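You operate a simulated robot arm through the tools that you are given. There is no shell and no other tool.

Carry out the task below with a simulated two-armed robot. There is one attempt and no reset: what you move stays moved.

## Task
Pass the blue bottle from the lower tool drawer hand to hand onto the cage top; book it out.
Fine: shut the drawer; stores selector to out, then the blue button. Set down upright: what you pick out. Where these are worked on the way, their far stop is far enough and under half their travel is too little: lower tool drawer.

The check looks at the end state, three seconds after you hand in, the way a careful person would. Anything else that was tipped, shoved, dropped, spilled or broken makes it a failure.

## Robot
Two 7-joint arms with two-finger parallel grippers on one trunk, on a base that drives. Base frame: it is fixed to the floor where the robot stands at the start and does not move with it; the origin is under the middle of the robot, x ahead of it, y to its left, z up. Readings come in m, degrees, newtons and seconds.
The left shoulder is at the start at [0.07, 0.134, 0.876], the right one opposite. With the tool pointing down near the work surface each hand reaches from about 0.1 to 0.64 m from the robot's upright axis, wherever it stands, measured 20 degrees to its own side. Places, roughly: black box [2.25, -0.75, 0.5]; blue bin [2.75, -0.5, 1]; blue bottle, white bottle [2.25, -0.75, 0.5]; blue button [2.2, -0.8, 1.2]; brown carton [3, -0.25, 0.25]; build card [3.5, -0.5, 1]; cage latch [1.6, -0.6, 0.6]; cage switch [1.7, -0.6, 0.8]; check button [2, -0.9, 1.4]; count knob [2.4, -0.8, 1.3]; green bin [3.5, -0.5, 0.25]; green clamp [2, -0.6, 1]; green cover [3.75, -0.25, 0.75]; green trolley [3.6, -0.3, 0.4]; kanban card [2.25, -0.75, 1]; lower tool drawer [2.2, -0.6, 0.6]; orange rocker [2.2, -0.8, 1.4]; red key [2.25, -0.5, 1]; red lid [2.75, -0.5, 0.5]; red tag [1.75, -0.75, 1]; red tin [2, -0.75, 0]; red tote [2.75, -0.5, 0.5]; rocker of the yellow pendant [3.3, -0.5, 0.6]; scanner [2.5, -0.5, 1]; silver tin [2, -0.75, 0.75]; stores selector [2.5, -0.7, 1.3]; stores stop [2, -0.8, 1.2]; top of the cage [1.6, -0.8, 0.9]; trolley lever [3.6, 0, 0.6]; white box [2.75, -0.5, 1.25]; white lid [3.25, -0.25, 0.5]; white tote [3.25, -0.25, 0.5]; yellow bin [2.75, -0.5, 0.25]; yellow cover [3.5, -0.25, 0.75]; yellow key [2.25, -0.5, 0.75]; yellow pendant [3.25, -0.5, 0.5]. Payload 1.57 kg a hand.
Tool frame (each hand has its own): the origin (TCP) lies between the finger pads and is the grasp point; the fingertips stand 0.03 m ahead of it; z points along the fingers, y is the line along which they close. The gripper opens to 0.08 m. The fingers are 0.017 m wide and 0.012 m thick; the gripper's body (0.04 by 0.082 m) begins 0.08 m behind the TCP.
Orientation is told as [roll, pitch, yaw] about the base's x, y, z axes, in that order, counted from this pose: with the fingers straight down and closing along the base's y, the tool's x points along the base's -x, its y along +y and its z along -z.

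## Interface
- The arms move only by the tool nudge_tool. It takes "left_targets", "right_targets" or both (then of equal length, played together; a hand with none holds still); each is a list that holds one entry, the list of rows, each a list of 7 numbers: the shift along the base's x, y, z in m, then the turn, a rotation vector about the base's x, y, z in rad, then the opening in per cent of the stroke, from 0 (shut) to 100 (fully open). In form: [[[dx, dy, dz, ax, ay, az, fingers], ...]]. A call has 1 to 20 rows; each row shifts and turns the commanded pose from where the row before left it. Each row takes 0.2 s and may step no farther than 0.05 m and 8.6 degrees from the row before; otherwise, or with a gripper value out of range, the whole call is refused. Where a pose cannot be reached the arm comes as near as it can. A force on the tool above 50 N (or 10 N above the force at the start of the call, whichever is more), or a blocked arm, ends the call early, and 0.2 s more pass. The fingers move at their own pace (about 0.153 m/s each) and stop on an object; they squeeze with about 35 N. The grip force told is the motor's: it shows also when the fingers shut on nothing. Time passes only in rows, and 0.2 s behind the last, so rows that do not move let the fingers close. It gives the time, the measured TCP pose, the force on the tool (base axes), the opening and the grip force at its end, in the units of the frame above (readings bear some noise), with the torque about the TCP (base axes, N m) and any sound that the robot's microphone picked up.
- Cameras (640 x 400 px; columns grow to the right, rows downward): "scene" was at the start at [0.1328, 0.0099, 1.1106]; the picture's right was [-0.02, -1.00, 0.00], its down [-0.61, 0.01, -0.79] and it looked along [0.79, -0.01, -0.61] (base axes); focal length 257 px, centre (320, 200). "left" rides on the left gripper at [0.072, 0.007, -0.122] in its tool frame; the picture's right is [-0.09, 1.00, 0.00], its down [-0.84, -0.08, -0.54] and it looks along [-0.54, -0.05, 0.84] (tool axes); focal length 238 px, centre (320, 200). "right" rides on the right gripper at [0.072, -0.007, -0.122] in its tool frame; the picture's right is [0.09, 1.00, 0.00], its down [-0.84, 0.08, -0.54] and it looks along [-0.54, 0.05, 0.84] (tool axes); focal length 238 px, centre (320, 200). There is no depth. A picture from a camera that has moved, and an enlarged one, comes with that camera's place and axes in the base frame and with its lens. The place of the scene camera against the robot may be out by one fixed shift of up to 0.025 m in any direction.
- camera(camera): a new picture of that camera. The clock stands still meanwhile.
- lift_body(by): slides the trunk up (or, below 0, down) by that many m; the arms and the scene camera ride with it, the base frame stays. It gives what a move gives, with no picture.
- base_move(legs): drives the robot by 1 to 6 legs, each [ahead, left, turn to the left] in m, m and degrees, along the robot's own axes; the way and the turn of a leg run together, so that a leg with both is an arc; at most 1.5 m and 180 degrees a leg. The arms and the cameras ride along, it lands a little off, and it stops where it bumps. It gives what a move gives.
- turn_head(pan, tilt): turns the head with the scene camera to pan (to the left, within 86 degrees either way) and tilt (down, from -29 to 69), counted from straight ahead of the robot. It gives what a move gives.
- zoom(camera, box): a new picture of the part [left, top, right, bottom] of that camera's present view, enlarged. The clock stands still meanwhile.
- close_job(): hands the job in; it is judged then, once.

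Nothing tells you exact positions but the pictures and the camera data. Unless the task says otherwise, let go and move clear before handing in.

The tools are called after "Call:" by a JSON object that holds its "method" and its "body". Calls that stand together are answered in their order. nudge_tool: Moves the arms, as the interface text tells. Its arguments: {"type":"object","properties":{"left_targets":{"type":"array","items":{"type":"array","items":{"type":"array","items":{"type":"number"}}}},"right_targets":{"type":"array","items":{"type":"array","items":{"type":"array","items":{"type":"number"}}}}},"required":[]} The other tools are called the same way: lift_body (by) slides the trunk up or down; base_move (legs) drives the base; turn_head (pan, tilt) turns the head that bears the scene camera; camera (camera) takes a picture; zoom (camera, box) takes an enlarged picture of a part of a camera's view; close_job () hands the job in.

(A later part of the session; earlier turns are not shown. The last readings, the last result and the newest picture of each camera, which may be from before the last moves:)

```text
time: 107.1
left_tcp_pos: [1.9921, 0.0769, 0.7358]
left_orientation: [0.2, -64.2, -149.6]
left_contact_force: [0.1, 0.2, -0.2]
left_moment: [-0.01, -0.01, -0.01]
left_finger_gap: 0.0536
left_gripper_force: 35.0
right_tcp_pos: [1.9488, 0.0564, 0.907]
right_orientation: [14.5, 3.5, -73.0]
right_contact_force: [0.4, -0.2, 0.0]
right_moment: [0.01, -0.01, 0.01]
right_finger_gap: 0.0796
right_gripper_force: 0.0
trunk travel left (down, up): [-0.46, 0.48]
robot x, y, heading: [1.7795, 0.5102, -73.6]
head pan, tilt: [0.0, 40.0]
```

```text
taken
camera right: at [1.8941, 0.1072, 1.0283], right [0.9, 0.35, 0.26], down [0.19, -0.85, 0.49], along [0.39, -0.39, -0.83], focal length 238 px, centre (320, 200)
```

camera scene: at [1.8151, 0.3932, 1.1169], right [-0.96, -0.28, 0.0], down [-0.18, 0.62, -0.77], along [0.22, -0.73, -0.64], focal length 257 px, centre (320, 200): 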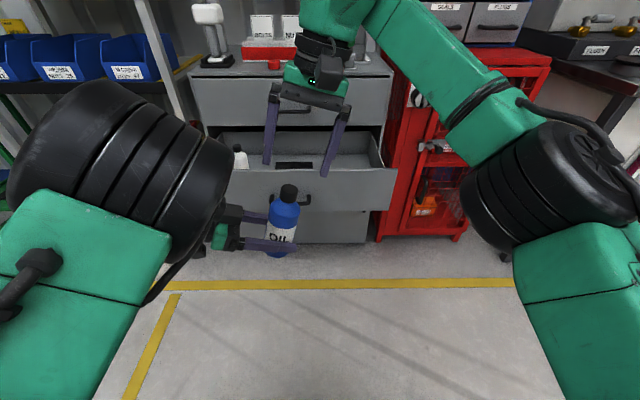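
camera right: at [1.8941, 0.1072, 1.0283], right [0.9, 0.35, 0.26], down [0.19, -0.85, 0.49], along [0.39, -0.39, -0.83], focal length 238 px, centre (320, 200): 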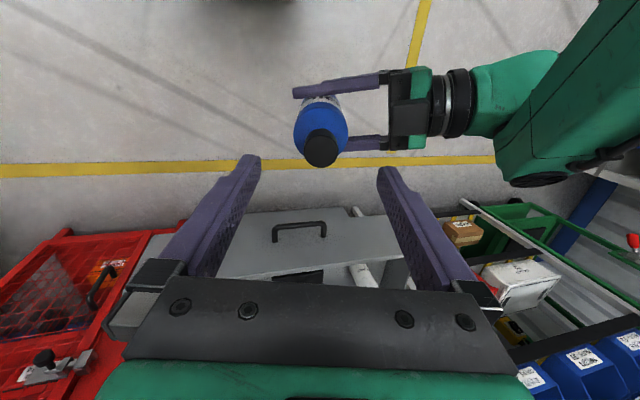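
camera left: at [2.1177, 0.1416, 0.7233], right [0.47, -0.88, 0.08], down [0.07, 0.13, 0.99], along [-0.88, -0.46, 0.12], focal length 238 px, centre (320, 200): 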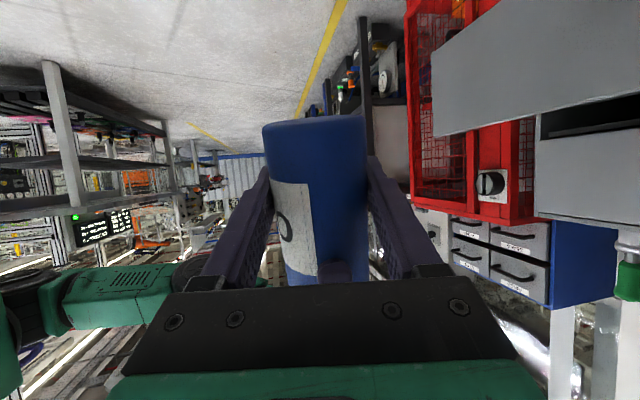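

The handover worked: the left hand alone holds the bottle. Now I'll move the right hand clear and carry the bottle out to the left while setting it upright.

Call:
{"method": "nudge_tool", "body": {"right_targets": [[[-0.02, -0.006, 0.03, 0, 0, 0, 100], [-0.038, -0.011, 0.01, -0.0332, 0.0565, 0, 100], [-0.038, -0.011, 0, -0.0332, 0.0565, 0, 100], [-0.038, -0.011, 0, -0.0332, 0.0565, 0, 100], [-0.038, -0.011, 0, -0.0332, 0.0565, 0, 100]]]}}

Call:
{"method": "nudge_tool", "body": {"left_targets": [[[0.01, 0.003, 0.01, -0.0332, 0.0565, 0, 0], [0.02, 0.006, 0.01, -0.0332, 0.0565, 0, 0], [0.025, 0.0073, 0.01, -0.0332, 0.0565, 0.06, 0], [0.025, 0.0073, 0.01, -0.0332, 0.0565, 0.08, 0], [0.025, 0.0073, 0.01, 0, 0, 0.1, 0], [0.025, 0.0073, 0.01, 0, 0, 0.1, 0], [0.025, 0.0073, 0.01, 0, 0, 0.1, 0], [0.02, 0.006, 0, 0, 0, 0.08, 0]]]}}

Call:
{"method": "camera", "body": {"camera": "scene"}}

Call:
{"method": "camera", "body": {"camera": "left"}}

```text
time: 108.3
left_tcp_pos: [1.9895, 0.0764, 0.7345]
left_orientation: [0.1, -64.1, -149.7]
left_contact_force: [0.1, -0.6, -0.4]
left_moment: [0.02, -0.06, 0.02]
left_finger_gap: 0.0539
left_gripper_force: 34.9
right_tcp_pos: [1.7752, 0.0069, 0.9471]
right_orientation: [0.0, -0.1, -73.6]
right_contact_force: [-0.5, 0.7, 0.2]
right_moment: [-0.01, -0.01, 0.02]
right_finger_gap: 0.08
right_gripper_force: 0.2
trunk travel left (down, up): [-0.46, 0.48]
robot x, y, heading: [1.783, 0.5095, -73.5]
head pan, tilt: [0.0, 40.0]
```

```text
time: 110.1
left_tcp_pos: [2.1655, 0.1276, 0.8048]
left_orientation: [-2.5, -79.1, -117.1]
left_contact_force: [-0.2, 0.7, -3.4]
left_moment: [0.02, -0.01, 0.0]
left_finger_gap: 0.0539
left_gripper_force: 35.2
right_tcp_pos: [1.7757, 0.0061, 0.9469]
right_orientation: [-0.1, 0.0, -73.5]
right_contact_force: [0.4, -0.7, -1.0]
right_moment: [0.0, 0.01, 0.04]
right_finger_gap: 0.0799
right_gripper_force: 0.1
trunk travel left (down, up): [-0.46, 0.48]
robot x, y, heading: [1.7837, 0.5101, -73.5]
head pan, tilt: [0.0, 40.0]
```

```text
taken
camera scene: at [1.8156, 0.3927, 1.1168], right [-0.96, -0.28, 0.0], down [-0.18, 0.62, -0.77], along [0.22, -0.73, -0.64], focal length 257 px, centre (320, 200)
```

scene: 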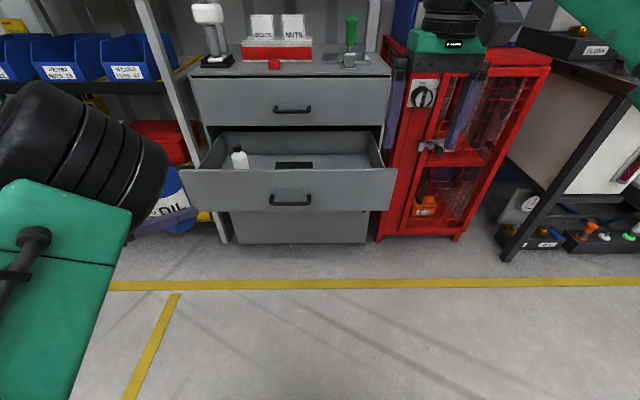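

```text
taken
camera left: at [2.2377, 0.2399, 0.7575], right [0.86, -0.51, 0.08], down [0.13, 0.36, 0.92], along [-0.5, -0.78, 0.37], focal length 238 px, centre (320, 200)
```

left: 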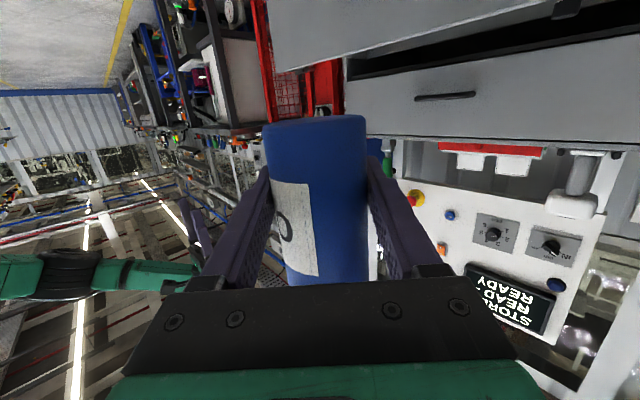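

The left hand holds the bottle upright, out to the left. Next I'll shut the drawer with the right hand: close its fingers, pitch it forward and lower it to panel height.

Call:
{"method": "nudge_tool", "body": {"right_targets": [[[0, 0, -0.02, -0.1339, -0.0394, 0, 0], [0, 0, -0.03, -0.1339, -0.0394, 0, 0], [0, 0, -0.03, -0.1339, -0.0394, 0, 0], [0, 0, -0.03, -0.1339, -0.0394, 0, 0], [0, 0, -0.03, -0.1339, -0.0394, 0, 0], [0, 0, -0.03, -0.1339, -0.0394, 0, 0], [0, 0, -0.03, -0.1339, -0.0394, 0, 0], [0, 0, -0.03, -0.1339, -0.0394, 0, 0], [0, 0, -0.03, -0.1339, -0.0394, 0, 0], [0, 0, -0.03, -0.1339, -0.0394, 0, 0], [0, 0, -0.025, 0, 0, 0, 0]]]}}

Call:
{"method": "camera", "body": {"camera": "scene"}}

```text
time: 112.5
left_tcp_pos: [2.1656, 0.1279, 0.8036]
left_orientation: [-2.9, -79.2, -116.9]
left_contact_force: [0.5, 0.4, -3.2]
left_moment: [0.0, 0.02, -0.05]
left_finger_gap: 0.0541
left_gripper_force: 34.8
right_tcp_pos: [1.7833, 0.008, 0.6873]
right_orientation: [0.6, -65.4, -73.9]
right_contact_force: [0.4, -0.9, 0.3]
right_moment: [0.02, 0.04, -0.01]
right_finger_gap: 0.0
right_gripper_force: 21.4
right hand out of reach, approached as far as the arm can: row 9, 10
trunk travel left (down, up): [-0.46, 0.48]
robot x, y, heading: [1.7813, 0.5123, -73.6]
head pan, tilt: [0.0, 40.0]
```

```text
taken
camera scene: at [1.8173, 0.3927, 1.1167], right [-0.96, -0.28, 0.0], down [-0.18, 0.62, -0.77], along [0.21, -0.73, -0.64], focal length 257 px, centre (320, 200)
```

scene: 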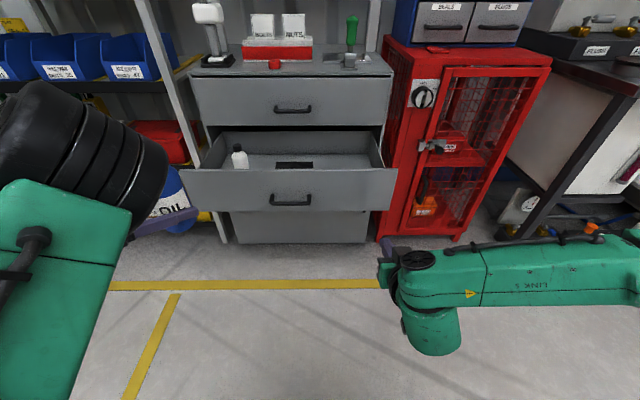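

Call:
{"method": "nudge_tool", "body": {"right_targets": [[[0.024, 0.007, -0.015, 0, 0, 0, 0], [0.024, 0.007, -0.015, 0, 0, 0, 0], [0.024, 0.007, -0.015, 0, 0, 0, 0], [0.024, 0.007, -0.015, 0, 0, 0, 0]]]}}

Call:
{"method": "base_move", "body": {"legs": [[0.24, 0, 0]]}}

Call:
{"method": "camera", "body": {"camera": "scene"}}

Call:
{"method": "camera", "body": {"camera": "right"}}

```text
time: 113.5
left_tcp_pos: [2.1655, 0.1278, 0.804]
left_orientation: [-2.6, -79.1, -117.1]
left_contact_force: [-0.6, -0.6, -3.0]
left_moment: [-0.01, 0.03, 0.0]
left_finger_gap: 0.0539
left_gripper_force: 35.2
right_tcp_pos: [1.8796, 0.0356, 0.6254]
right_orientation: [0.6, -65.4, -73.9]
right_contact_force: [-0.5, 0.1, 0.0]
right_moment: [0.0, 0.0, 0.0]
right_finger_gap: 0.0002
right_gripper_force: 21.6
trunk travel left (down, up): [-0.46, 0.48]
robot x, y, heading: [1.7815, 0.5134, -73.6]
head pan, tilt: [0.0, 40.0]
```

```text
time: 115.2
left_tcp_pos: [2.2321, -0.098, 0.8044]
left_orientation: [-2.5, -79.0, -117.1]
left_contact_force: [-0.7, -0.1, -3.1]
left_moment: [0.0, 0.03, 0.0]
left_finger_gap: 0.054
left_gripper_force: 34.9
right_tcp_pos: [1.9479, -0.1893, 0.6251]
right_orientation: [0.7, -65.4, -73.7]
right_contact_force: [0.6, -0.1, 0.1]
right_moment: [-0.01, -0.01, 0.01]
right_finger_gap: 0.0
right_gripper_force: 21.4
trunk travel left (down, up): [-0.46, 0.48]
robot x, y, heading: [1.8473, 0.288, -73.8]
head pan, tilt: [0.0, 40.0]
```

```text
taken
camera scene: at [1.8823, 0.1665, 1.1167], right [-0.96, -0.28, 0.0], down [-0.18, 0.62, -0.77], along [0.22, -0.73, -0.64], focal length 257 px, centre (320, 200)
```

scene: 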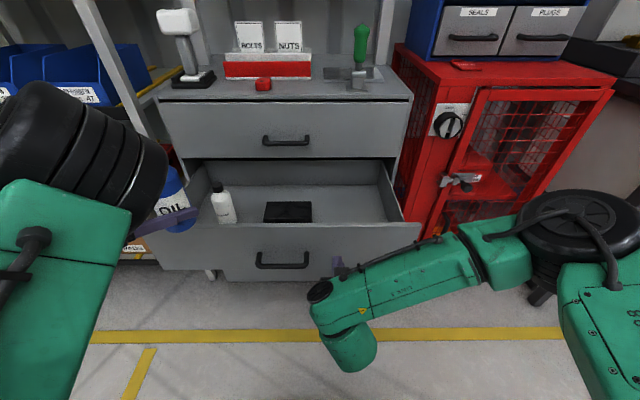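

```text
taken
camera right: at [1.8993, -0.057, 0.6115], right [0.94, 0.33, -0.08], down [0.03, 0.16, 0.99], along [0.33, -0.93, 0.14], focal length 238 px, centre (320, 200)
```

right: 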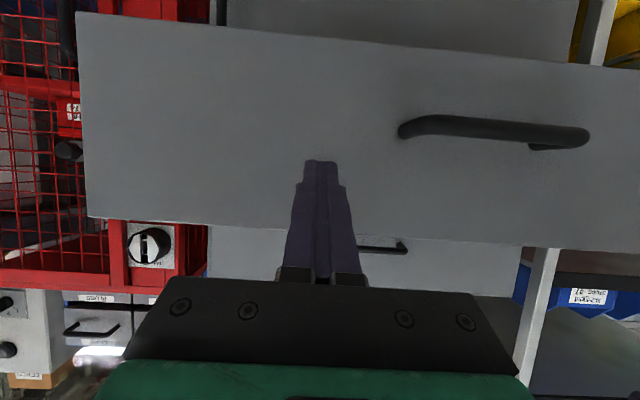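

The right fingertips face the drawer panel just right of the handle. I'll push gently with the arm first.

Call:
{"method": "nudge_tool", "body": {"right_targets": [[[0.0042, -0.0144, 0, 0, 0, 0, 0], [0.0042, -0.0144, 0, 0, 0, 0, 0], [0.0028, -0.0096, 0, 0, 0, 0, 0], [0.0028, -0.0096, 0, 0, 0, 0, 0], [0.0034, -0.0115, 0, 0, 0, 0, 0], [0.0034, -0.0115, 0, 0, 0, 0, 0], [0.0034, -0.0115, 0, 0, 0, 0, 0], [0.0034, -0.0115, 0, 0, 0, 0, 0], [0.0034, -0.0115, 0, 0, 0, 0, 0], [0.0034, -0.0115, 0, 0, 0, 0, 0], [0.0034, -0.0115, 0, 0, 0, 0, 0], [0.0034, -0.0115, 0, 0, 0, 0, 0]]]}}

Call:
{"method": "camera", "body": {"camera": "scene"}}

```text
time: 117.8
left_tcp_pos: [2.2324, -0.0968, 0.8043]
left_orientation: [-2.7, -79.0, -117.1]
left_contact_force: [-0.8, -0.4, -3.2]
left_moment: [-0.01, 0.0, 0.03]
left_finger_gap: 0.0539
left_gripper_force: 35.1
right_tcp_pos: [1.9879, -0.3313, 0.6254]
right_orientation: [0.7, -65.4, -73.7]
right_contact_force: [0.3, -0.3, 0.8]
right_moment: [-0.01, -0.03, 0.02]
right_finger_gap: 0.0002
right_gripper_force: 21.2
trunk travel left (down, up): [-0.46, 0.48]
robot x, y, heading: [1.8493, 0.2833, -73.7]
head pan, tilt: [0.0, 40.0]
```

```text
taken
camera scene: at [1.8822, 0.1667, 1.1168], right [-0.96, -0.28, 0.0], down [-0.18, 0.62, -0.77], along [0.22, -0.73, -0.64], focal length 257 px, centre (320, 200)
```

scene: 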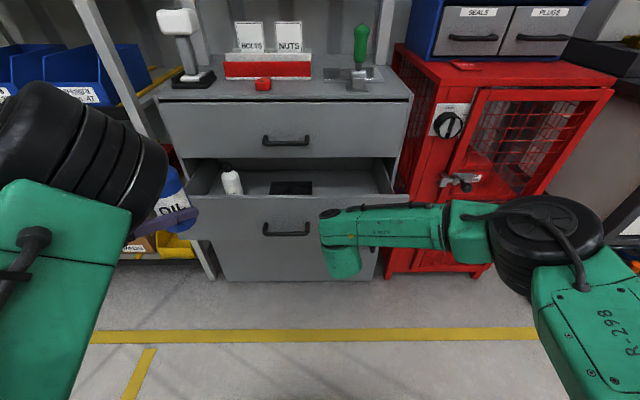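

The drawer glides in well; about 0.17 m remain. I'll let the base advance 0.1 m and then finish with the arm.

Call:
{"method": "base_move", "body": {"legs": [[0.05, 0, 0], [0.05, 0, 0]]}}

Call:
{"method": "nudge_tool", "body": {"right_targets": [[[0.0028, -0.0096, 0, 0, 0, 0, 0], [0.0028, -0.0096, 0, 0, 0, 0, 0], [0.0028, -0.0096, 0, 0, 0, 0, 0], [0.0028, -0.0096, 0, 0, 0, 0, 0], [0.0028, -0.0096, 0, 0, 0, 0, 0], [0.0028, -0.0096, 0, 0, 0, 0, 0]]]}}

Call:
{"method": "camera", "body": {"camera": "scene"}}

```text
time: 119.3
left_tcp_pos: [2.261, -0.1941, 0.8041]
left_orientation: [-2.7, -79.1, -116.8]
left_contact_force: [0.0, -0.2, -3.0]
left_moment: [0.03, 0.01, -0.02]
left_finger_gap: 0.0538
left_gripper_force: 35.3
right_tcp_pos: [2.0161, -0.4264, 0.625]
right_orientation: [0.7, -65.2, -73.7]
right_contact_force: [-0.3, -0.4, 0.2]
right_moment: [-0.03, 0.03, 0.01]
right_finger_gap: 0.0
right_gripper_force: 21.2
trunk travel left (down, up): [-0.46, 0.48]
robot x, y, heading: [1.8802, 0.1929, -73.2]
head pan, tilt: [0.0, 40.0]
```

```text
time: 120.7
left_tcp_pos: [2.2612, -0.1942, 0.805]
left_orientation: [-2.7, -79.1, -117.1]
left_contact_force: [0.0, 0.0, -3.5]
left_moment: [-0.01, 0.0, -0.02]
left_finger_gap: 0.0537
left_gripper_force: 35.3
right_tcp_pos: [2.0316, -0.4842, 0.6266]
right_orientation: [0.7, -65.4, -73.5]
right_contact_force: [-0.6, 0.0, -0.1]
right_moment: [-0.02, -0.02, 0.03]
right_finger_gap: 0.0001
right_gripper_force: 21.6
trunk travel left (down, up): [-0.46, 0.48]
robot x, y, heading: [1.8752, 0.1891, -73.6]
head pan, tilt: [0.0, 40.0]
```

```text
taken
camera scene: at [1.9107, 0.0709, 1.1168], right [-0.96, -0.28, 0.0], down [-0.18, 0.62, -0.77], along [0.22, -0.73, -0.64], focal length 257 px, centre (320, 200)
```

scene: 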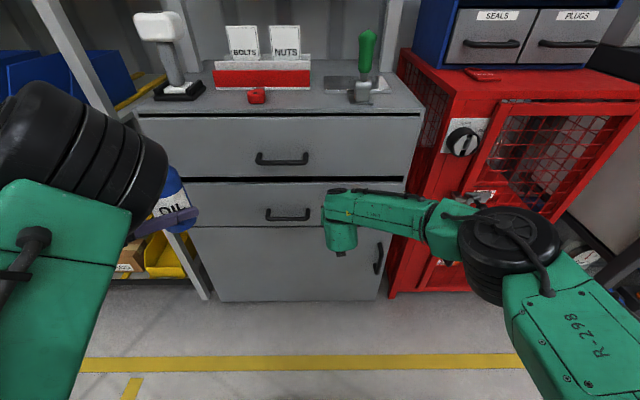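

Nearly closed, roughly 1.5 cm to go. I'll push the rest in small steps until it meets the stop.

Call:
{"method": "nudge_tool", "body": {"right_targets": [[[0.0014, -0.0048, 0, 0, 0, 0, 0], [0.0014, -0.0048, 0, 0, 0, 0, 0], [0.0014, -0.0048, 0, 0, 0, 0, 0], [0.0014, -0.0048, 0, 0, 0, 0, 0], [0.0014, -0.0048, 0, 0, 0, 0, 0], [0.0014, -0.0048, 0, 0, 0, 0, 0]]]}}

Call:
{"method": "zoom", "body": {"camera": "scene", "box": [120, 80, 440, 280]}}

```text
time: 121.6
left_tcp_pos: [2.257, -0.1896, 0.8077]
left_orientation: [-1.6, -79.1, -118.3]
left_contact_force: [0.0, -0.9, -3.1]
left_moment: [-0.01, -0.01, -0.02]
left_finger_gap: 0.0539
left_gripper_force: 35.4
right_tcp_pos: [2.0368, -0.4889, 0.624]
right_orientation: [0.9, -65.0, -73.8]
right_contact_force: [-10.3, 23.7, 9.5]
right_moment: [-0.15, -0.05, -0.12]
right_finger_gap: 0.0001
right_gripper_force: 21.5
trunk travel left (down, up): [-0.46, 0.48]
robot x, y, heading: [1.8787, 0.1913, -73.6]
head pan, tilt: [0.0, 40.0]
stopped in row 4 (right hand): the force on the tool passed its limit at 56 N (the readings are from after the stop); the commanded pose is now the measured one
```

```text
2.00 times, centred on (280, 180) of scene
camera zoom: at [1.9079, 0.0778, 1.1179], right [-0.96, -0.28, 0.0], down [-0.18, 0.61, -0.77], along [0.22, -0.74, -0.64], focal length 515 px, centre (400, 240)
```

zoom: 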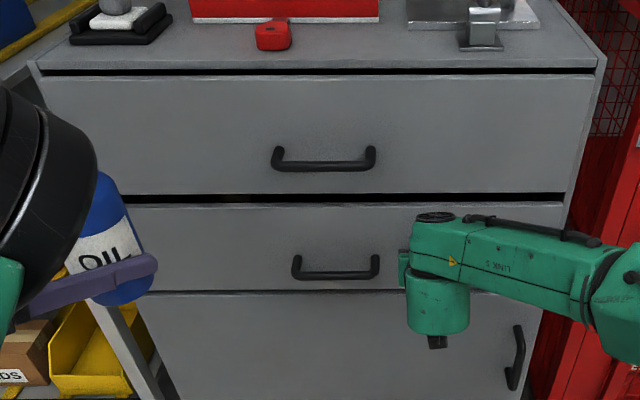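

The push met the stop (56 N), so the drawer is shut and flush. I'll back the right hand off and return it to tool-down, then reverse the base away from the cabinet.

Call:
{"method": "nudge_tool", "body": {"right_targets": [[[-0.0085, 0.0288, 0, 0, 0, 0, 0], [-0.0113, 0.0384, 0, 0, 0, 0, 0], [-0.0113, 0.0384, 0.01, 0, 0, 0, 0], [-0.0113, 0.0384, 0.02, 0, 0, 0, 0], [0, 0, 0.03, 0.1339, 0.0394, 0, 0], [0, 0, 0.03, 0.1339, 0.0394, 0, 0], [0, 0, 0.03, 0.1339, 0.0394, 0, 0], [0, 0, 0.03, 0.1339, 0.0394, 0, 0], [0, 0, 0.03, 0.1339, 0.0394, 0, 0], [0, 0, 0.03, 0.1339, 0.0394, 0, 0], [0, 0, 0.03, 0.1339, 0.0394, 0, 0], [0, 0, 0.03, 0.1339, 0.0394, 0, 0]]]}}

Call:
{"method": "base_move", "body": {"legs": [[-0.3, 0, 0]]}}

Call:
{"method": "camera", "body": {"camera": "scene"}}

```text
time: 124.2
left_tcp_pos: [2.2584, -0.192, 0.8062]
left_orientation: [-2.2, -79.1, -117.6]
left_contact_force: [0.6, -0.1, -2.4]
left_moment: [0.0, -0.03, -0.03]
left_finger_gap: 0.0538
left_gripper_force: 34.9
right_tcp_pos: [1.9869, -0.3221, 0.8843]
right_orientation: [0.7, -0.9, -73.5]
right_contact_force: [-0.2, -0.8, 0.7]
right_moment: [-0.02, -0.01, 0.02]
right_finger_gap: 0.0002
right_gripper_force: 21.8
right hand out of reach, approached as far as the arm can: row 12
trunk travel left (down, up): [-0.46, 0.48]
robot x, y, heading: [1.8738, 0.1937, -73.6]
head pan, tilt: [0.0, 40.0]
```

```text
time: 126.2
left_tcp_pos: [2.1743, 0.1022, 0.8065]
left_orientation: [-2.4, -79.1, -117.0]
left_contact_force: [0.8, 0.5, -3.4]
left_moment: [0.04, 0.01, 0.04]
left_finger_gap: 0.0538
left_gripper_force: 34.7
right_tcp_pos: [1.9041, -0.0294, 0.8835]
right_orientation: [0.7, -0.8, -73.3]
right_contact_force: [-0.4, 0.1, 0.1]
right_moment: [0.04, -0.02, 0.04]
right_finger_gap: 0.0001
right_gripper_force: 21.5
trunk travel left (down, up): [-0.46, 0.48]
robot x, y, heading: [1.7893, 0.4794, -73.2]
head pan, tilt: [0.0, 40.0]
```

```text
taken
camera scene: at [1.8235, 0.365, 1.1169], right [-0.96, -0.29, 0.0], down [-0.19, 0.62, -0.77], along [0.22, -0.73, -0.64], focal length 257 px, centre (320, 200)
```

scene: 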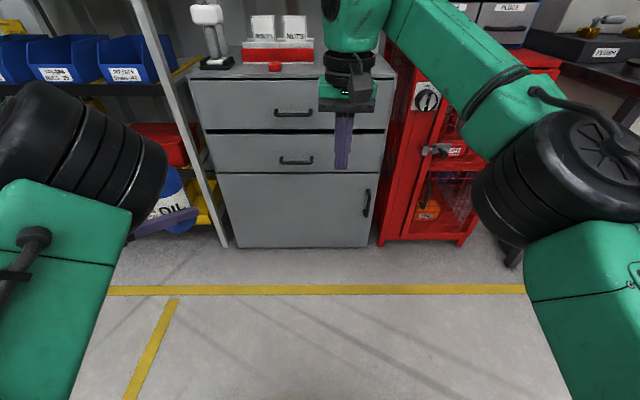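

The drawer is closed flush with the upper one. I'll retract the right hand, raise the trunk, and drive right to look closely at the cage top.

Call:
{"method": "nudge_tool", "body": {"right_targets": [[[-0.0116, 0.0383, 0, 0, 0, 0, 0], [-0.0116, 0.0383, 0, 0, 0, 0, 0], [-0.0116, 0.0383, 0, 0, 0, 0, 0], [-0.0116, 0.0383, 0, 0, 0, 0, 0]]]}}

Call:
{"method": "lift_body", "body": {"by": 0.25}}

Call:
{"method": "base_move", "body": {"legs": [[0, -0.6, 0], [0.25, 0, 0]]}}

Call:
{"method": "camera", "body": {"camera": "scene"}}

```text
time: 127.2
left_tcp_pos: [2.1741, 0.1027, 0.8061]
left_orientation: [-2.2, -79.0, -117.1]
left_contact_force: [-0.5, 0.9, -3.9]
left_moment: [0.01, 0.02, -0.01]
left_finger_gap: 0.0539
left_gripper_force: 34.8
right_tcp_pos: [1.8602, 0.1243, 0.8849]
right_orientation: [0.7, -1.0, -73.4]
right_contact_force: [-0.7, 0.0, 0.3]
right_moment: [0.0, 0.02, 0.0]
right_finger_gap: 0.0
right_gripper_force: 21.3
trunk travel left (down, up): [-0.46, 0.48]
robot x, y, heading: [1.7899, 0.4817, -73.4]
head pan, tilt: [0.0, 40.0]
```

```text
time: 129.8
left_tcp_pos: [2.1751, 0.1016, 1.055]
left_orientation: [-2.5, -79.1, -116.9]
left_contact_force: [-0.1, -0.7, -2.3]
left_moment: [-0.04, 0.02, 0.03]
left_finger_gap: 0.0537
left_gripper_force: 35.0
right_tcp_pos: [1.8594, 0.1216, 1.1341]
right_orientation: [0.7, -0.9, -73.3]
right_contact_force: [0.0, 0.1, 0.3]
right_moment: [0.0, 0.0, 0.01]
right_finger_gap: 0.0
right_gripper_force: 21.0
trunk travel left (down, up): [-0.71, 0.23]
robot x, y, heading: [1.7862, 0.4829, -73.3]
head pan, tilt: [0.0, 40.0]
```

```text
time: 134.6
left_tcp_pos: [1.69, -0.3062, 1.0563]
left_orientation: [-2.2, -79.1, -116.7]
left_contact_force: [-0.2, 0.2, -2.9]
left_moment: [0.0, 0.0, 0.0]
left_finger_gap: 0.0538
left_gripper_force: 34.8
right_tcp_pos: [1.3746, -0.2884, 1.1353]
right_orientation: [0.8, -0.9, -72.9]
right_contact_force: [0.4, -0.5, 0.0]
right_moment: [0.03, -0.01, -0.01]
right_finger_gap: 0.0
right_gripper_force: 21.4
trunk travel left (down, up): [-0.71, 0.23]
robot x, y, heading: [1.2999, 0.0698, -72.6]
head pan, tilt: [0.0, 40.0]
```

```text
taken
camera scene: at [1.3352, -0.0454, 1.367], right [-0.96, -0.3, 0.0], down [-0.19, 0.61, -0.77], along [0.23, -0.73, -0.64], focal length 257 px, centre (320, 200)
```

scene: 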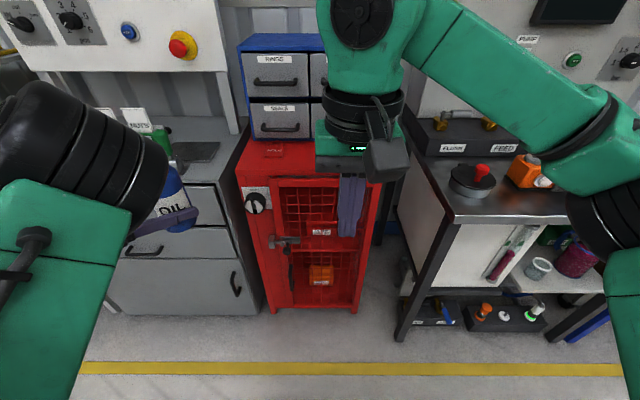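

Call:
{"method": "zoom", "body": {"camera": "scene", "box": [200, 100, 400, 225]}}

Call:
{"method": "camera", "body": {"camera": "right"}}

Call:
{"method": "camera", "body": {"camera": "left"}}

```text
3.20 times, centred on (300, 162) of scene
camera zoom: at [1.3352, -0.0454, 1.367], right [-0.96, -0.3, 0.0], down [-0.19, 0.61, -0.77], along [0.23, -0.73, -0.64], focal length 823 px, centre (384, 320)
```

zoom: 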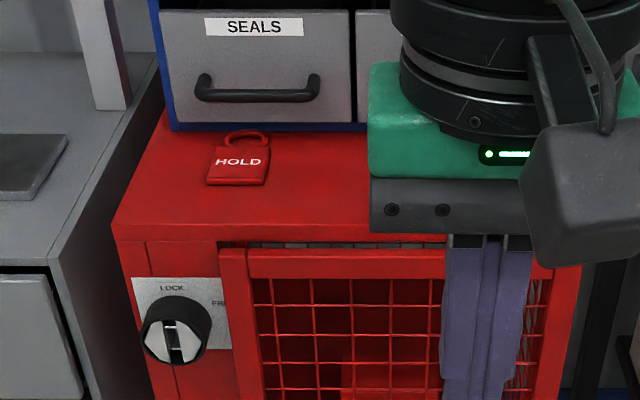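

```text
taken
camera right: at [1.3444, -0.2197, 1.2555], right [0.92, 0.38, 0.01], down [0.31, -0.77, 0.56], along [0.22, -0.51, -0.83], focal length 238 px, centre (320, 200)
```

right: 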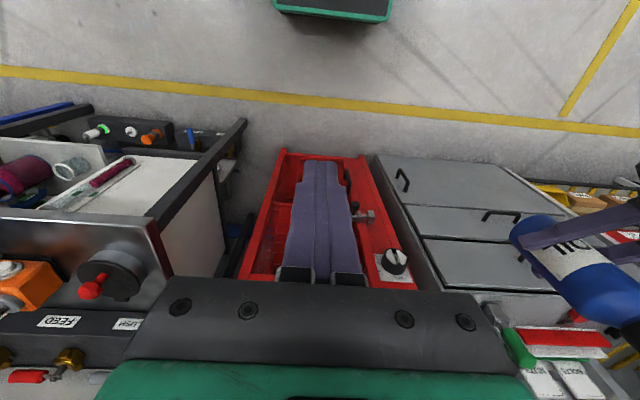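

```text
taken
camera left: at [1.7595, -0.1923, 1.008], right [0.86, -0.5, 0.08], down [0.12, 0.36, 0.92], along [-0.49, -0.79, 0.37], focal length 238 px, centre (320, 200)
```

left: 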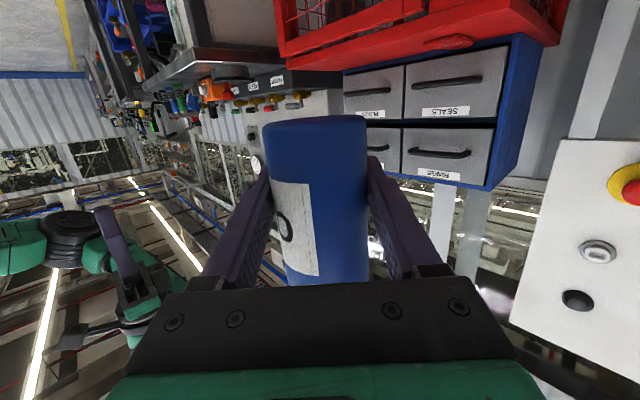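

The lock lies on the cage top near its left, so I'll set the bottle right of it, near the front edge, around [1.62, -0.76]. To keep my base away from the bench, I'll first extend the left hand farther out.

Call:
{"method": "nudge_tool", "body": {"left_targets": [[[0, -0.0263, 0, 0, 0, 0, 0], [0, -0.0263, 0, 0, 0, 0, 0], [0, -0.0263, 0, 0, 0, 0, 0], [0, -0.0263, 0, 0, 0, 0, 0], [0, -0.0263, 0, 0, 0, 0, 0], [0, 0, 0, 0, 0, 0, 0]]]}}

Call:
{"method": "camera", "body": {"camera": "scene"}}

```text
time: 136.0
left_tcp_pos: [1.6882, -0.4391, 1.0563]
left_orientation: [-2.7, -79.1, -116.3]
left_contact_force: [0.4, -0.6, -2.9]
left_moment: [0.02, 0.04, 0.02]
left_finger_gap: 0.0537
left_gripper_force: 35.0
right_tcp_pos: [1.3734, -0.2882, 1.1336]
right_orientation: [0.8, -0.9, -72.8]
right_contact_force: [-0.3, 0.1, 0.2]
right_moment: [-0.02, 0.0, 0.0]
right_finger_gap: 0.0
right_gripper_force: 21.1
trunk travel left (down, up): [-0.71, 0.23]
robot x, y, heading: [1.2992, 0.0708, -72.8]
head pan, tilt: [0.0, 40.0]
```

```text
taken
camera scene: at [1.3357, -0.0464, 1.3669], right [-0.96, -0.3, 0.0], down [-0.19, 0.61, -0.77], along [0.23, -0.73, -0.64], focal length 257 px, centre (320, 200)
```

scene: 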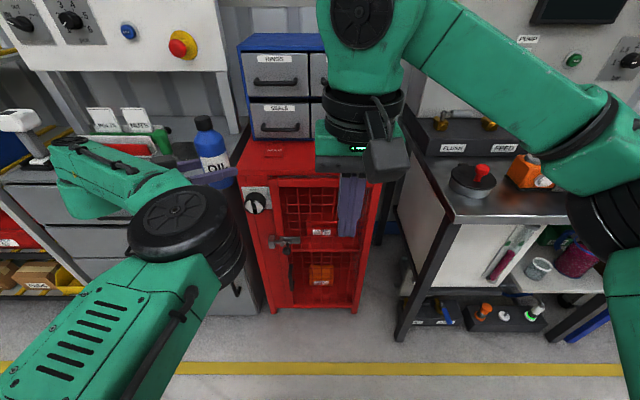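

Call:
{"method": "zoom", "body": {"camera": "scene", "box": [150, 90, 310, 210]}}

Call:
{"method": "camera", "body": {"camera": "left"}}

```text
3.33 times, centred on (230, 150) of scene
camera zoom: at [1.3357, -0.0464, 1.3669], right [-0.96, -0.3, 0.0], down [-0.19, 0.61, -0.77], along [0.23, -0.73, -0.64], focal length 858 px, centre (620, 367)
```

zoom: 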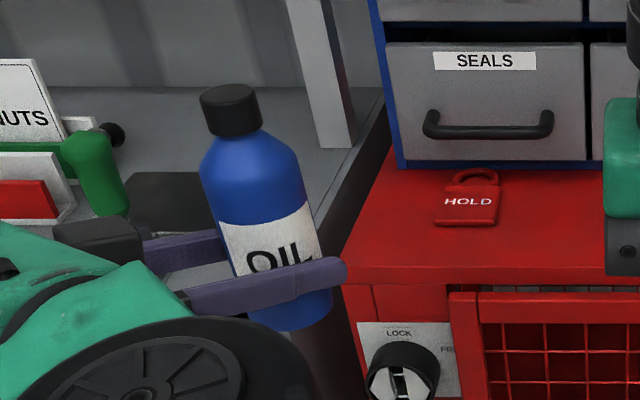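

```text
taken
camera left: at [1.761, -0.3259, 1.0076], right [0.86, -0.5, 0.08], down [0.12, 0.36, 0.93], along [-0.49, -0.79, 0.37], focal length 238 px, centre (320, 200)
```

left: 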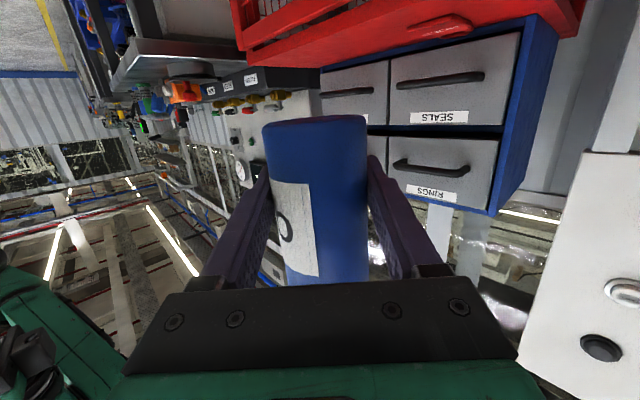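

The bottle hangs upright, its bottom about 4 cm below the grip. I'll drive right 0.16 and forward 0.2 m, then check before going the last bit.

Call:
{"method": "base_move", "body": {"legs": [[0, -0.16, 0], [0.2, 0, 0]]}}

Call:
{"method": "camera", "body": {"camera": "scene"}}

Call:
{"method": "zoom", "body": {"camera": "scene", "box": [150, 90, 390, 240]}}

```text
time: 138.6
left_tcp_pos: [1.5909, -0.6833, 1.0555]
left_orientation: [-2.3, -79.1, -117.1]
left_contact_force: [0.1, 1.0, -2.7]
left_moment: [0.0, -0.02, 0.01]
left_finger_gap: 0.0537
left_gripper_force: 35.1
right_tcp_pos: [1.2763, -0.5316, 1.1353]
right_orientation: [0.7, -0.9, -73.1]
right_contact_force: [-0.9, -0.8, 0.6]
right_moment: [0.02, -0.01, 0.02]
right_finger_gap: 0.0
right_gripper_force: 21.2
trunk travel left (down, up): [-0.71, 0.23]
robot x, y, heading: [1.2027, -0.1729, -73.1]
head pan, tilt: [0.0, 40.0]
```

```text
taken
camera scene: at [1.2385, -0.2891, 1.367], right [-0.96, -0.29, 0.0], down [-0.19, 0.61, -0.77], along [0.22, -0.73, -0.64], focal length 257 px, centre (320, 200)
```

scene: 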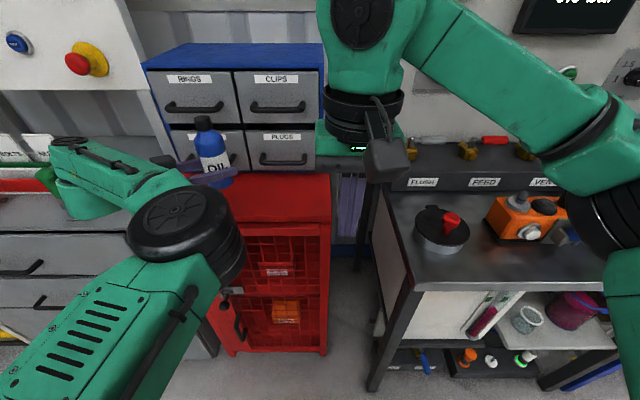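

```text
2.67 times, centred on (270, 165) of scene
camera zoom: at [1.2385, -0.2891, 1.367], right [-0.96, -0.29, 0.0], down [-0.19, 0.61, -0.77], along [0.22, -0.73, -0.64], focal length 686 px, centre (453, 293)
```

zoom: 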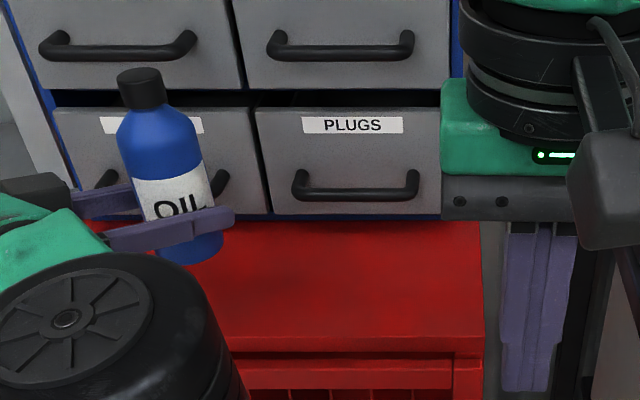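

Call:
{"method": "zoom", "body": {"camera": "scene", "box": [220, 170, 350, 250]}}

Call:
{"method": "camera", "body": {"camera": "right"}}

Call:
{"method": "camera", "body": {"camera": "left"}}

```text
4.92 times, centred on (285, 210) of scene
camera zoom: at [1.2385, -0.2891, 1.367], right [-0.96, -0.29, 0.0], down [-0.19, 0.61, -0.77], along [0.22, -0.73, -0.64], focal length 1267 px, centre (492, 151)
```

zoom: 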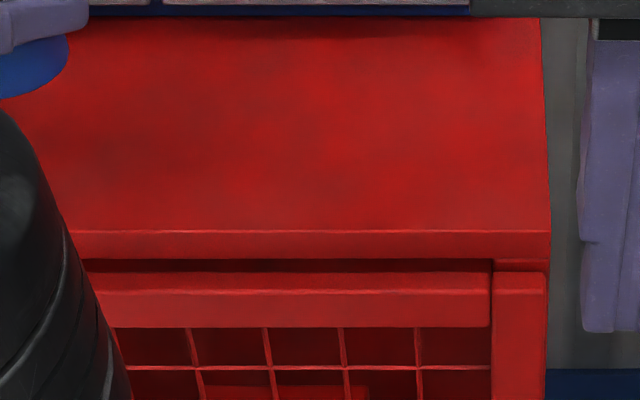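

```text
taken
camera right: at [1.2469, -0.4634, 1.2556], right [0.93, 0.38, 0.01], down [0.31, -0.77, 0.56], along [0.22, -0.51, -0.83], focal length 238 px, centre (320, 200)
```

right: 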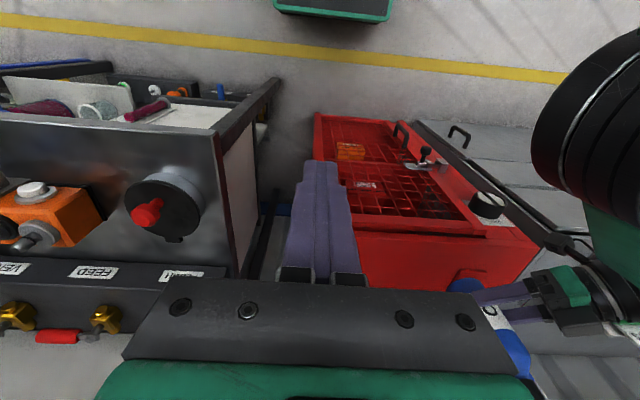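

```text
taken
camera left: at [1.6627, -0.5707, 1.0084], right [0.86, -0.5, 0.08], down [0.12, 0.36, 0.92], along [-0.49, -0.79, 0.37], focal length 238 px, centre (320, 200)
```

left: 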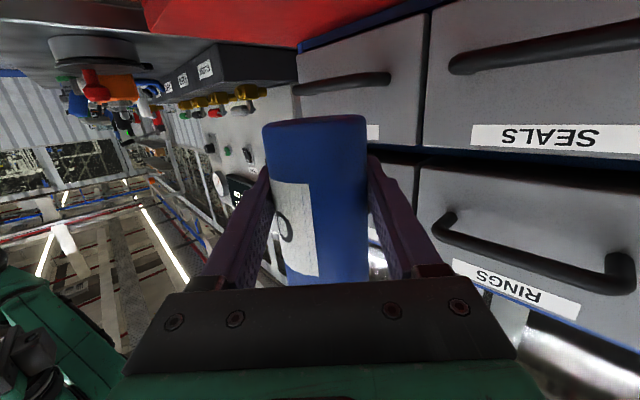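

The cage's front edge is parallel to me at z≈0.892; the bottle is 2.4 cm in front of it. I'll drive forward 8.2 cm and lower the trunk 9.5 cm, then check.

Call:
{"method": "base_move", "body": {"legs": [[0.082, 0, 0]]}}

Call:
{"method": "lift_body", "body": {"by": -0.09}}

Call:
{"method": "camera", "body": {"camera": "scene"}}

Call:
{"method": "zoom", "body": {"camera": "scene", "box": [150, 100, 390, 250]}}

Call:
{"method": "camera", "body": {"camera": "left"}}

```text
time: 139.7
left_tcp_pos: [1.6136, -0.761, 1.0553]
left_orientation: [-2.1, -79.1, -117.3]
left_contact_force: [0.2, -0.2, -3.0]
left_moment: [-0.02, -0.01, 0.04]
left_finger_gap: 0.0539
left_gripper_force: 35.2
right_tcp_pos: [1.2979, -0.6086, 1.1359]
right_orientation: [0.7, -1.0, -73.1]
right_contact_force: [-0.6, -0.2, 0.0]
right_moment: [-0.02, -0.01, -0.02]
right_finger_gap: 0.0001
right_gripper_force: 21.3
trunk travel left (down, up): [-0.71, 0.23]
robot x, y, heading: [1.2251, -0.2496, -73.1]
head pan, tilt: [0.0, 40.0]
```

```text
time: 140.8
left_tcp_pos: [1.6088, -0.7568, 0.9833]
left_orientation: [6.2, -79.4, -125.5]
left_contact_force: [-18.2, 19.5, 15.8]
left_moment: [3.37, -0.58, 3.77]
left_finger_gap: 0.0537
left_gripper_force: 34.7
right_tcp_pos: [1.2925, -0.6033, 1.0488]
right_orientation: [1.0, -1.4, -73.1]
right_contact_force: [-1.2, 0.2, 0.0]
right_moment: [-0.01, -0.04, -0.01]
right_finger_gap: 0.0002
right_gripper_force: 21.6
trunk travel left (down, up): [-0.623, 0.317]
robot x, y, heading: [1.2247, -0.2502, -73.0]
head pan, tilt: [0.0, 40.0]
stopped: the force on the tool passed its limit at 69 N (the readings are from after the stop); the commanded pose is now the measured one
```

```text
taken
camera scene: at [1.2536, -0.3598, 1.2802], right [-0.96, -0.29, 0.0], down [-0.18, 0.61, -0.77], along [0.23, -0.74, -0.64], focal length 257 px, centre (320, 200)
```

scene: 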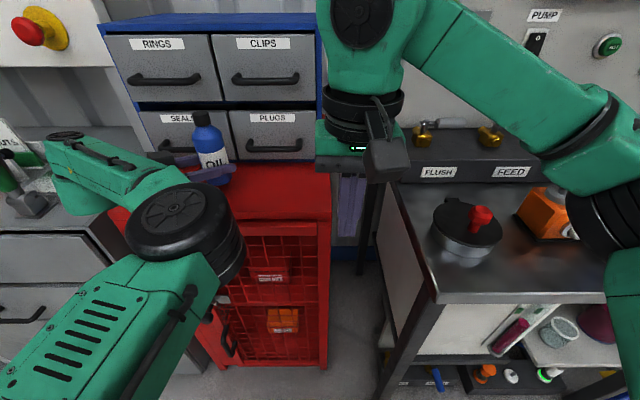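

```text
2.67 times, centred on (270, 175) of scene
camera zoom: at [1.2536, -0.3598, 1.2802], right [-0.96, -0.29, 0.0], down [-0.18, 0.61, -0.77], along [0.23, -0.74, -0.64], focal length 686 px, centre (453, 267)
```

zoom: 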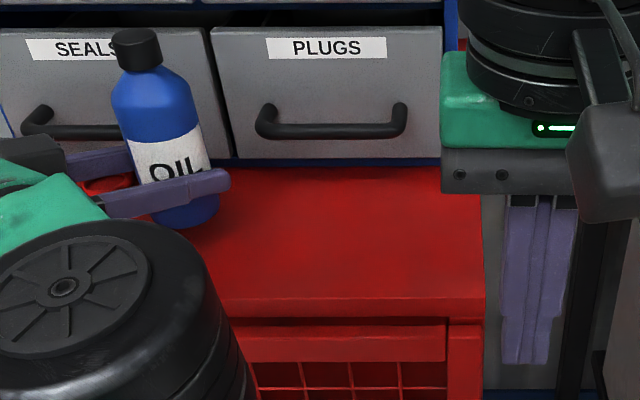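

```text
taken
camera left: at [1.682, -0.6448, 0.9349], right [0.86, -0.5, 0.11], down [0.1, 0.38, 0.92], along [-0.5, -0.78, 0.38], focal length 238 px, centre (320, 200)
```

left: 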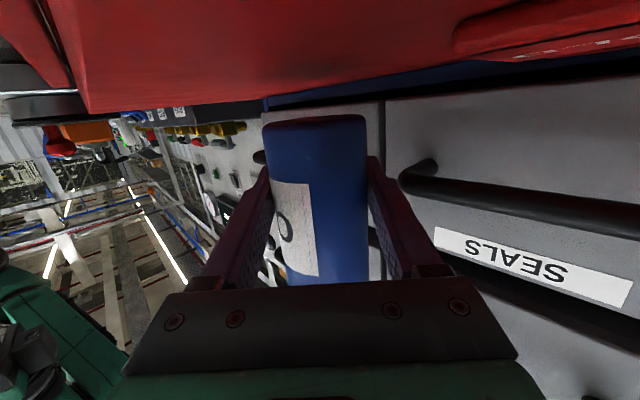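

Lowering stopped early with force pushing the left hand back and up — something besides the cage top may be touching, perhaps near the wrist. I'll look there before moving.

Call:
{"method": "turn_head", "body": {"pan": 40, "tilt": 35}}

Call:
{"method": "camera", "body": {"camera": "scene"}}

Call:
{"method": "zoom", "body": {"camera": "scene", "box": [150, 60, 470, 260]}}

```text
time: 141.9
left_tcp_pos: [1.6097, -0.756, 0.9827]
left_orientation: [7.1, -79.6, -126.2]
left_contact_force: [-18.7, 20.9, 20.1]
left_moment: [3.99, -0.88, 4.18]
left_finger_gap: 0.0541
left_gripper_force: 34.6
right_tcp_pos: [1.2925, -0.6038, 1.0498]
right_orientation: [0.9, -1.5, -73.2]
right_contact_force: [-1.4, -1.3, -0.4]
right_moment: [-0.01, 0.0, -0.01]
right_finger_gap: 0.0002
right_gripper_force: 21.2
trunk travel left (down, up): [-0.623, 0.317]
robot x, y, heading: [1.2241, -0.2525, -72.9]
head pan, tilt: [40.0, 35.0]
```

```text
taken
camera scene: at [1.3025, -0.3259, 1.2884], right [-0.55, -0.84, 0.0], down [-0.47, 0.31, -0.82], along [0.69, -0.45, -0.57], focal length 257 px, centre (320, 200)
```

scene: 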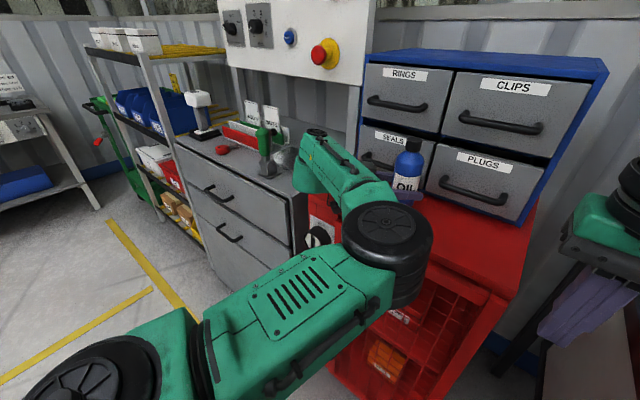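

```text
2.00 times, centred on (310, 160) of scene
camera zoom: at [1.3025, -0.3259, 1.2884], right [-0.55, -0.84, 0.0], down [-0.47, 0.31, -0.82], along [0.69, -0.45, -0.57], focal length 515 px, centre (340, 280)
```

zoom: 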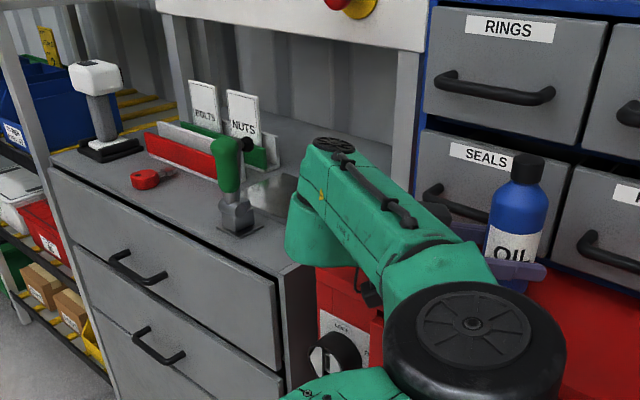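

The torque reading says the left gripper's camera block hit the cage's front edge, not the bottle. I'll raise, back off, and re-aim the left hand straight forward so the block stays in front of the edge.

Call:
{"method": "lift_body", "body": {"by": 0.08}}

Call:
{"method": "base_move", "body": {"legs": [[-0.25, 0, 0]]}}

Call:
{"method": "camera", "body": {"camera": "scene"}}

Call:
{"method": "camera", "body": {"camera": "left"}}

```text
time: 143.1
left_tcp_pos: [1.6157, -0.7644, 1.0572]
left_orientation: [3.8, -79.4, -123.1]
left_contact_force: [-0.4, 0.3, -3.1]
left_moment: [-0.03, 0.02, 0.01]
left_finger_gap: 0.0536
left_gripper_force: 35.0
right_tcp_pos: [1.2999, -0.61, 1.1273]
right_orientation: [0.7, -0.9, -73.2]
right_contact_force: [-0.3, -1.0, -0.1]
right_moment: [-0.01, -0.01, -0.01]
right_finger_gap: 0.0
right_gripper_force: 21.3
trunk travel left (down, up): [-0.703, 0.237]
robot x, y, heading: [1.2252, -0.2482, -73.4]
head pan, tilt: [40.0, 35.0]
```

```text
time: 144.9
left_tcp_pos: [1.541, -0.5177, 1.0547]
left_orientation: [3.5, -79.3, -123.0]
left_contact_force: [-0.6, -1.0, -3.1]
left_moment: [-0.01, -0.03, -0.02]
left_finger_gap: 0.0537
left_gripper_force: 34.9
right_tcp_pos: [1.2245, -0.3626, 1.1263]
right_orientation: [0.7, -0.7, -73.4]
right_contact_force: [-0.2, -0.6, -0.8]
right_moment: [0.02, 0.0, 0.04]
right_finger_gap: 0.0002
right_gripper_force: 21.3
trunk travel left (down, up): [-0.703, 0.237]
robot x, y, heading: [1.1539, -0.0008, -73.4]
head pan, tilt: [40.0, 35.0]
```

```text
taken
camera scene: at [1.2369, -0.0881, 1.3668], right [-0.55, -0.83, 0.0], down [-0.48, 0.32, -0.82], along [0.68, -0.45, -0.57], focal length 257 px, centre (320, 200)
```

scene: 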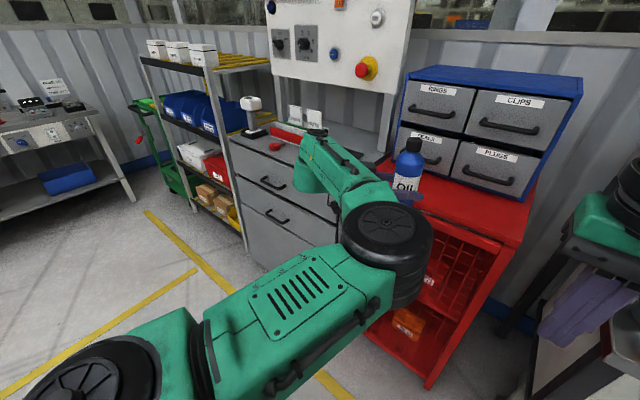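

```text
taken
camera left: at [1.6125, -0.4057, 1.0074], right [0.86, -0.5, 0.1], down [0.11, 0.37, 0.92], along [-0.5, -0.78, 0.37], focal length 238 px, centre (320, 200)
```

left: 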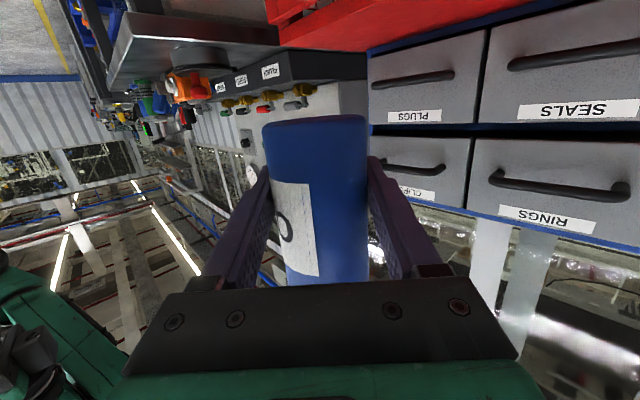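

The grip is unchanged. I'll rotate the left hand about the vertical by 47° so it points straight at the cage.

Call:
{"method": "nudge_tool", "body": {"left_targets": [[[0, 0, 0, 0, 0, 0.06, 0], [0, 0, 0, 0, 0, 0.117, 0], [0, 0, 0, 0, 0, 0.117, 0], [0, 0, 0, 0, 0, 0.117, 0], [0, 0, 0, 0, 0, 0.117, 0], [0, 0, 0, 0, 0, 0.117, 0], [0, 0, 0, 0, 0, 0.117, 0], [0, 0, 0, 0, 0, 0.058, 0], [0, 0, 0, 0, 0, 0, 0]]]}}

Call:
{"method": "camera", "body": {"camera": "scene"}}

Call:
{"method": "camera", "body": {"camera": "left"}}

```text
time: 146.9
left_tcp_pos: [1.5745, -0.5122, 1.0489]
left_orientation: [-2.7, -78.8, -68.7]
left_contact_force: [0.9, 0.5, -2.7]
left_moment: [-0.01, 0.01, 0.02]
left_finger_gap: 0.0538
left_gripper_force: 35.2
left hand out of reach, approached as far as the arm can: row 7, 8
right_tcp_pos: [1.224, -0.3619, 1.1276]
right_orientation: [0.8, -0.9, -73.5]
right_contact_force: [0.5, 0.3, -0.4]
right_moment: [-0.01, -0.03, -0.02]
right_finger_gap: 0.0
right_gripper_force: 21.5
trunk travel left (down, up): [-0.703, 0.237]
robot x, y, heading: [1.1487, -0.0004, -73.5]
head pan, tilt: [40.0, 35.0]
```

```text
taken
camera scene: at [1.2363, -0.0868, 1.367], right [-0.55, -0.83, 0.0], down [-0.48, 0.32, -0.82], along [0.68, -0.45, -0.57], focal length 257 px, centre (320, 200)
```

scene: 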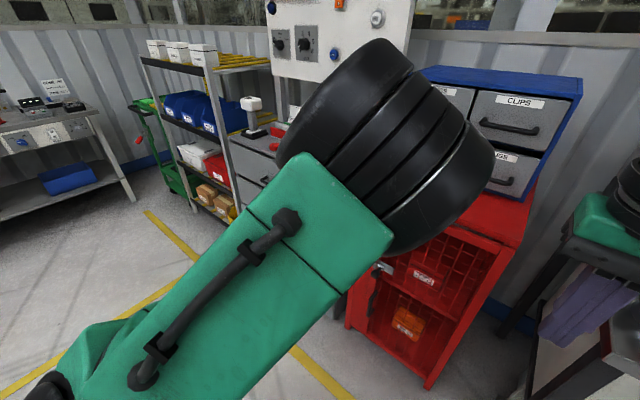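

```text
taken
camera left: at [1.5384, -0.3841, 1.0017], right [0.95, 0.3, 0.08], down [-0.18, 0.33, 0.93], along [0.25, -0.89, 0.37], focal length 238 px, centre (320, 200)
```

left: 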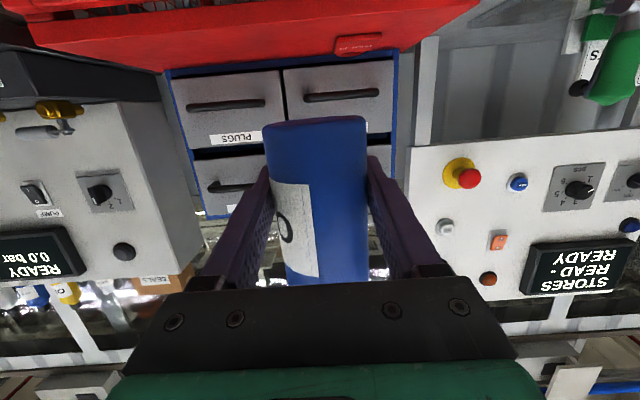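

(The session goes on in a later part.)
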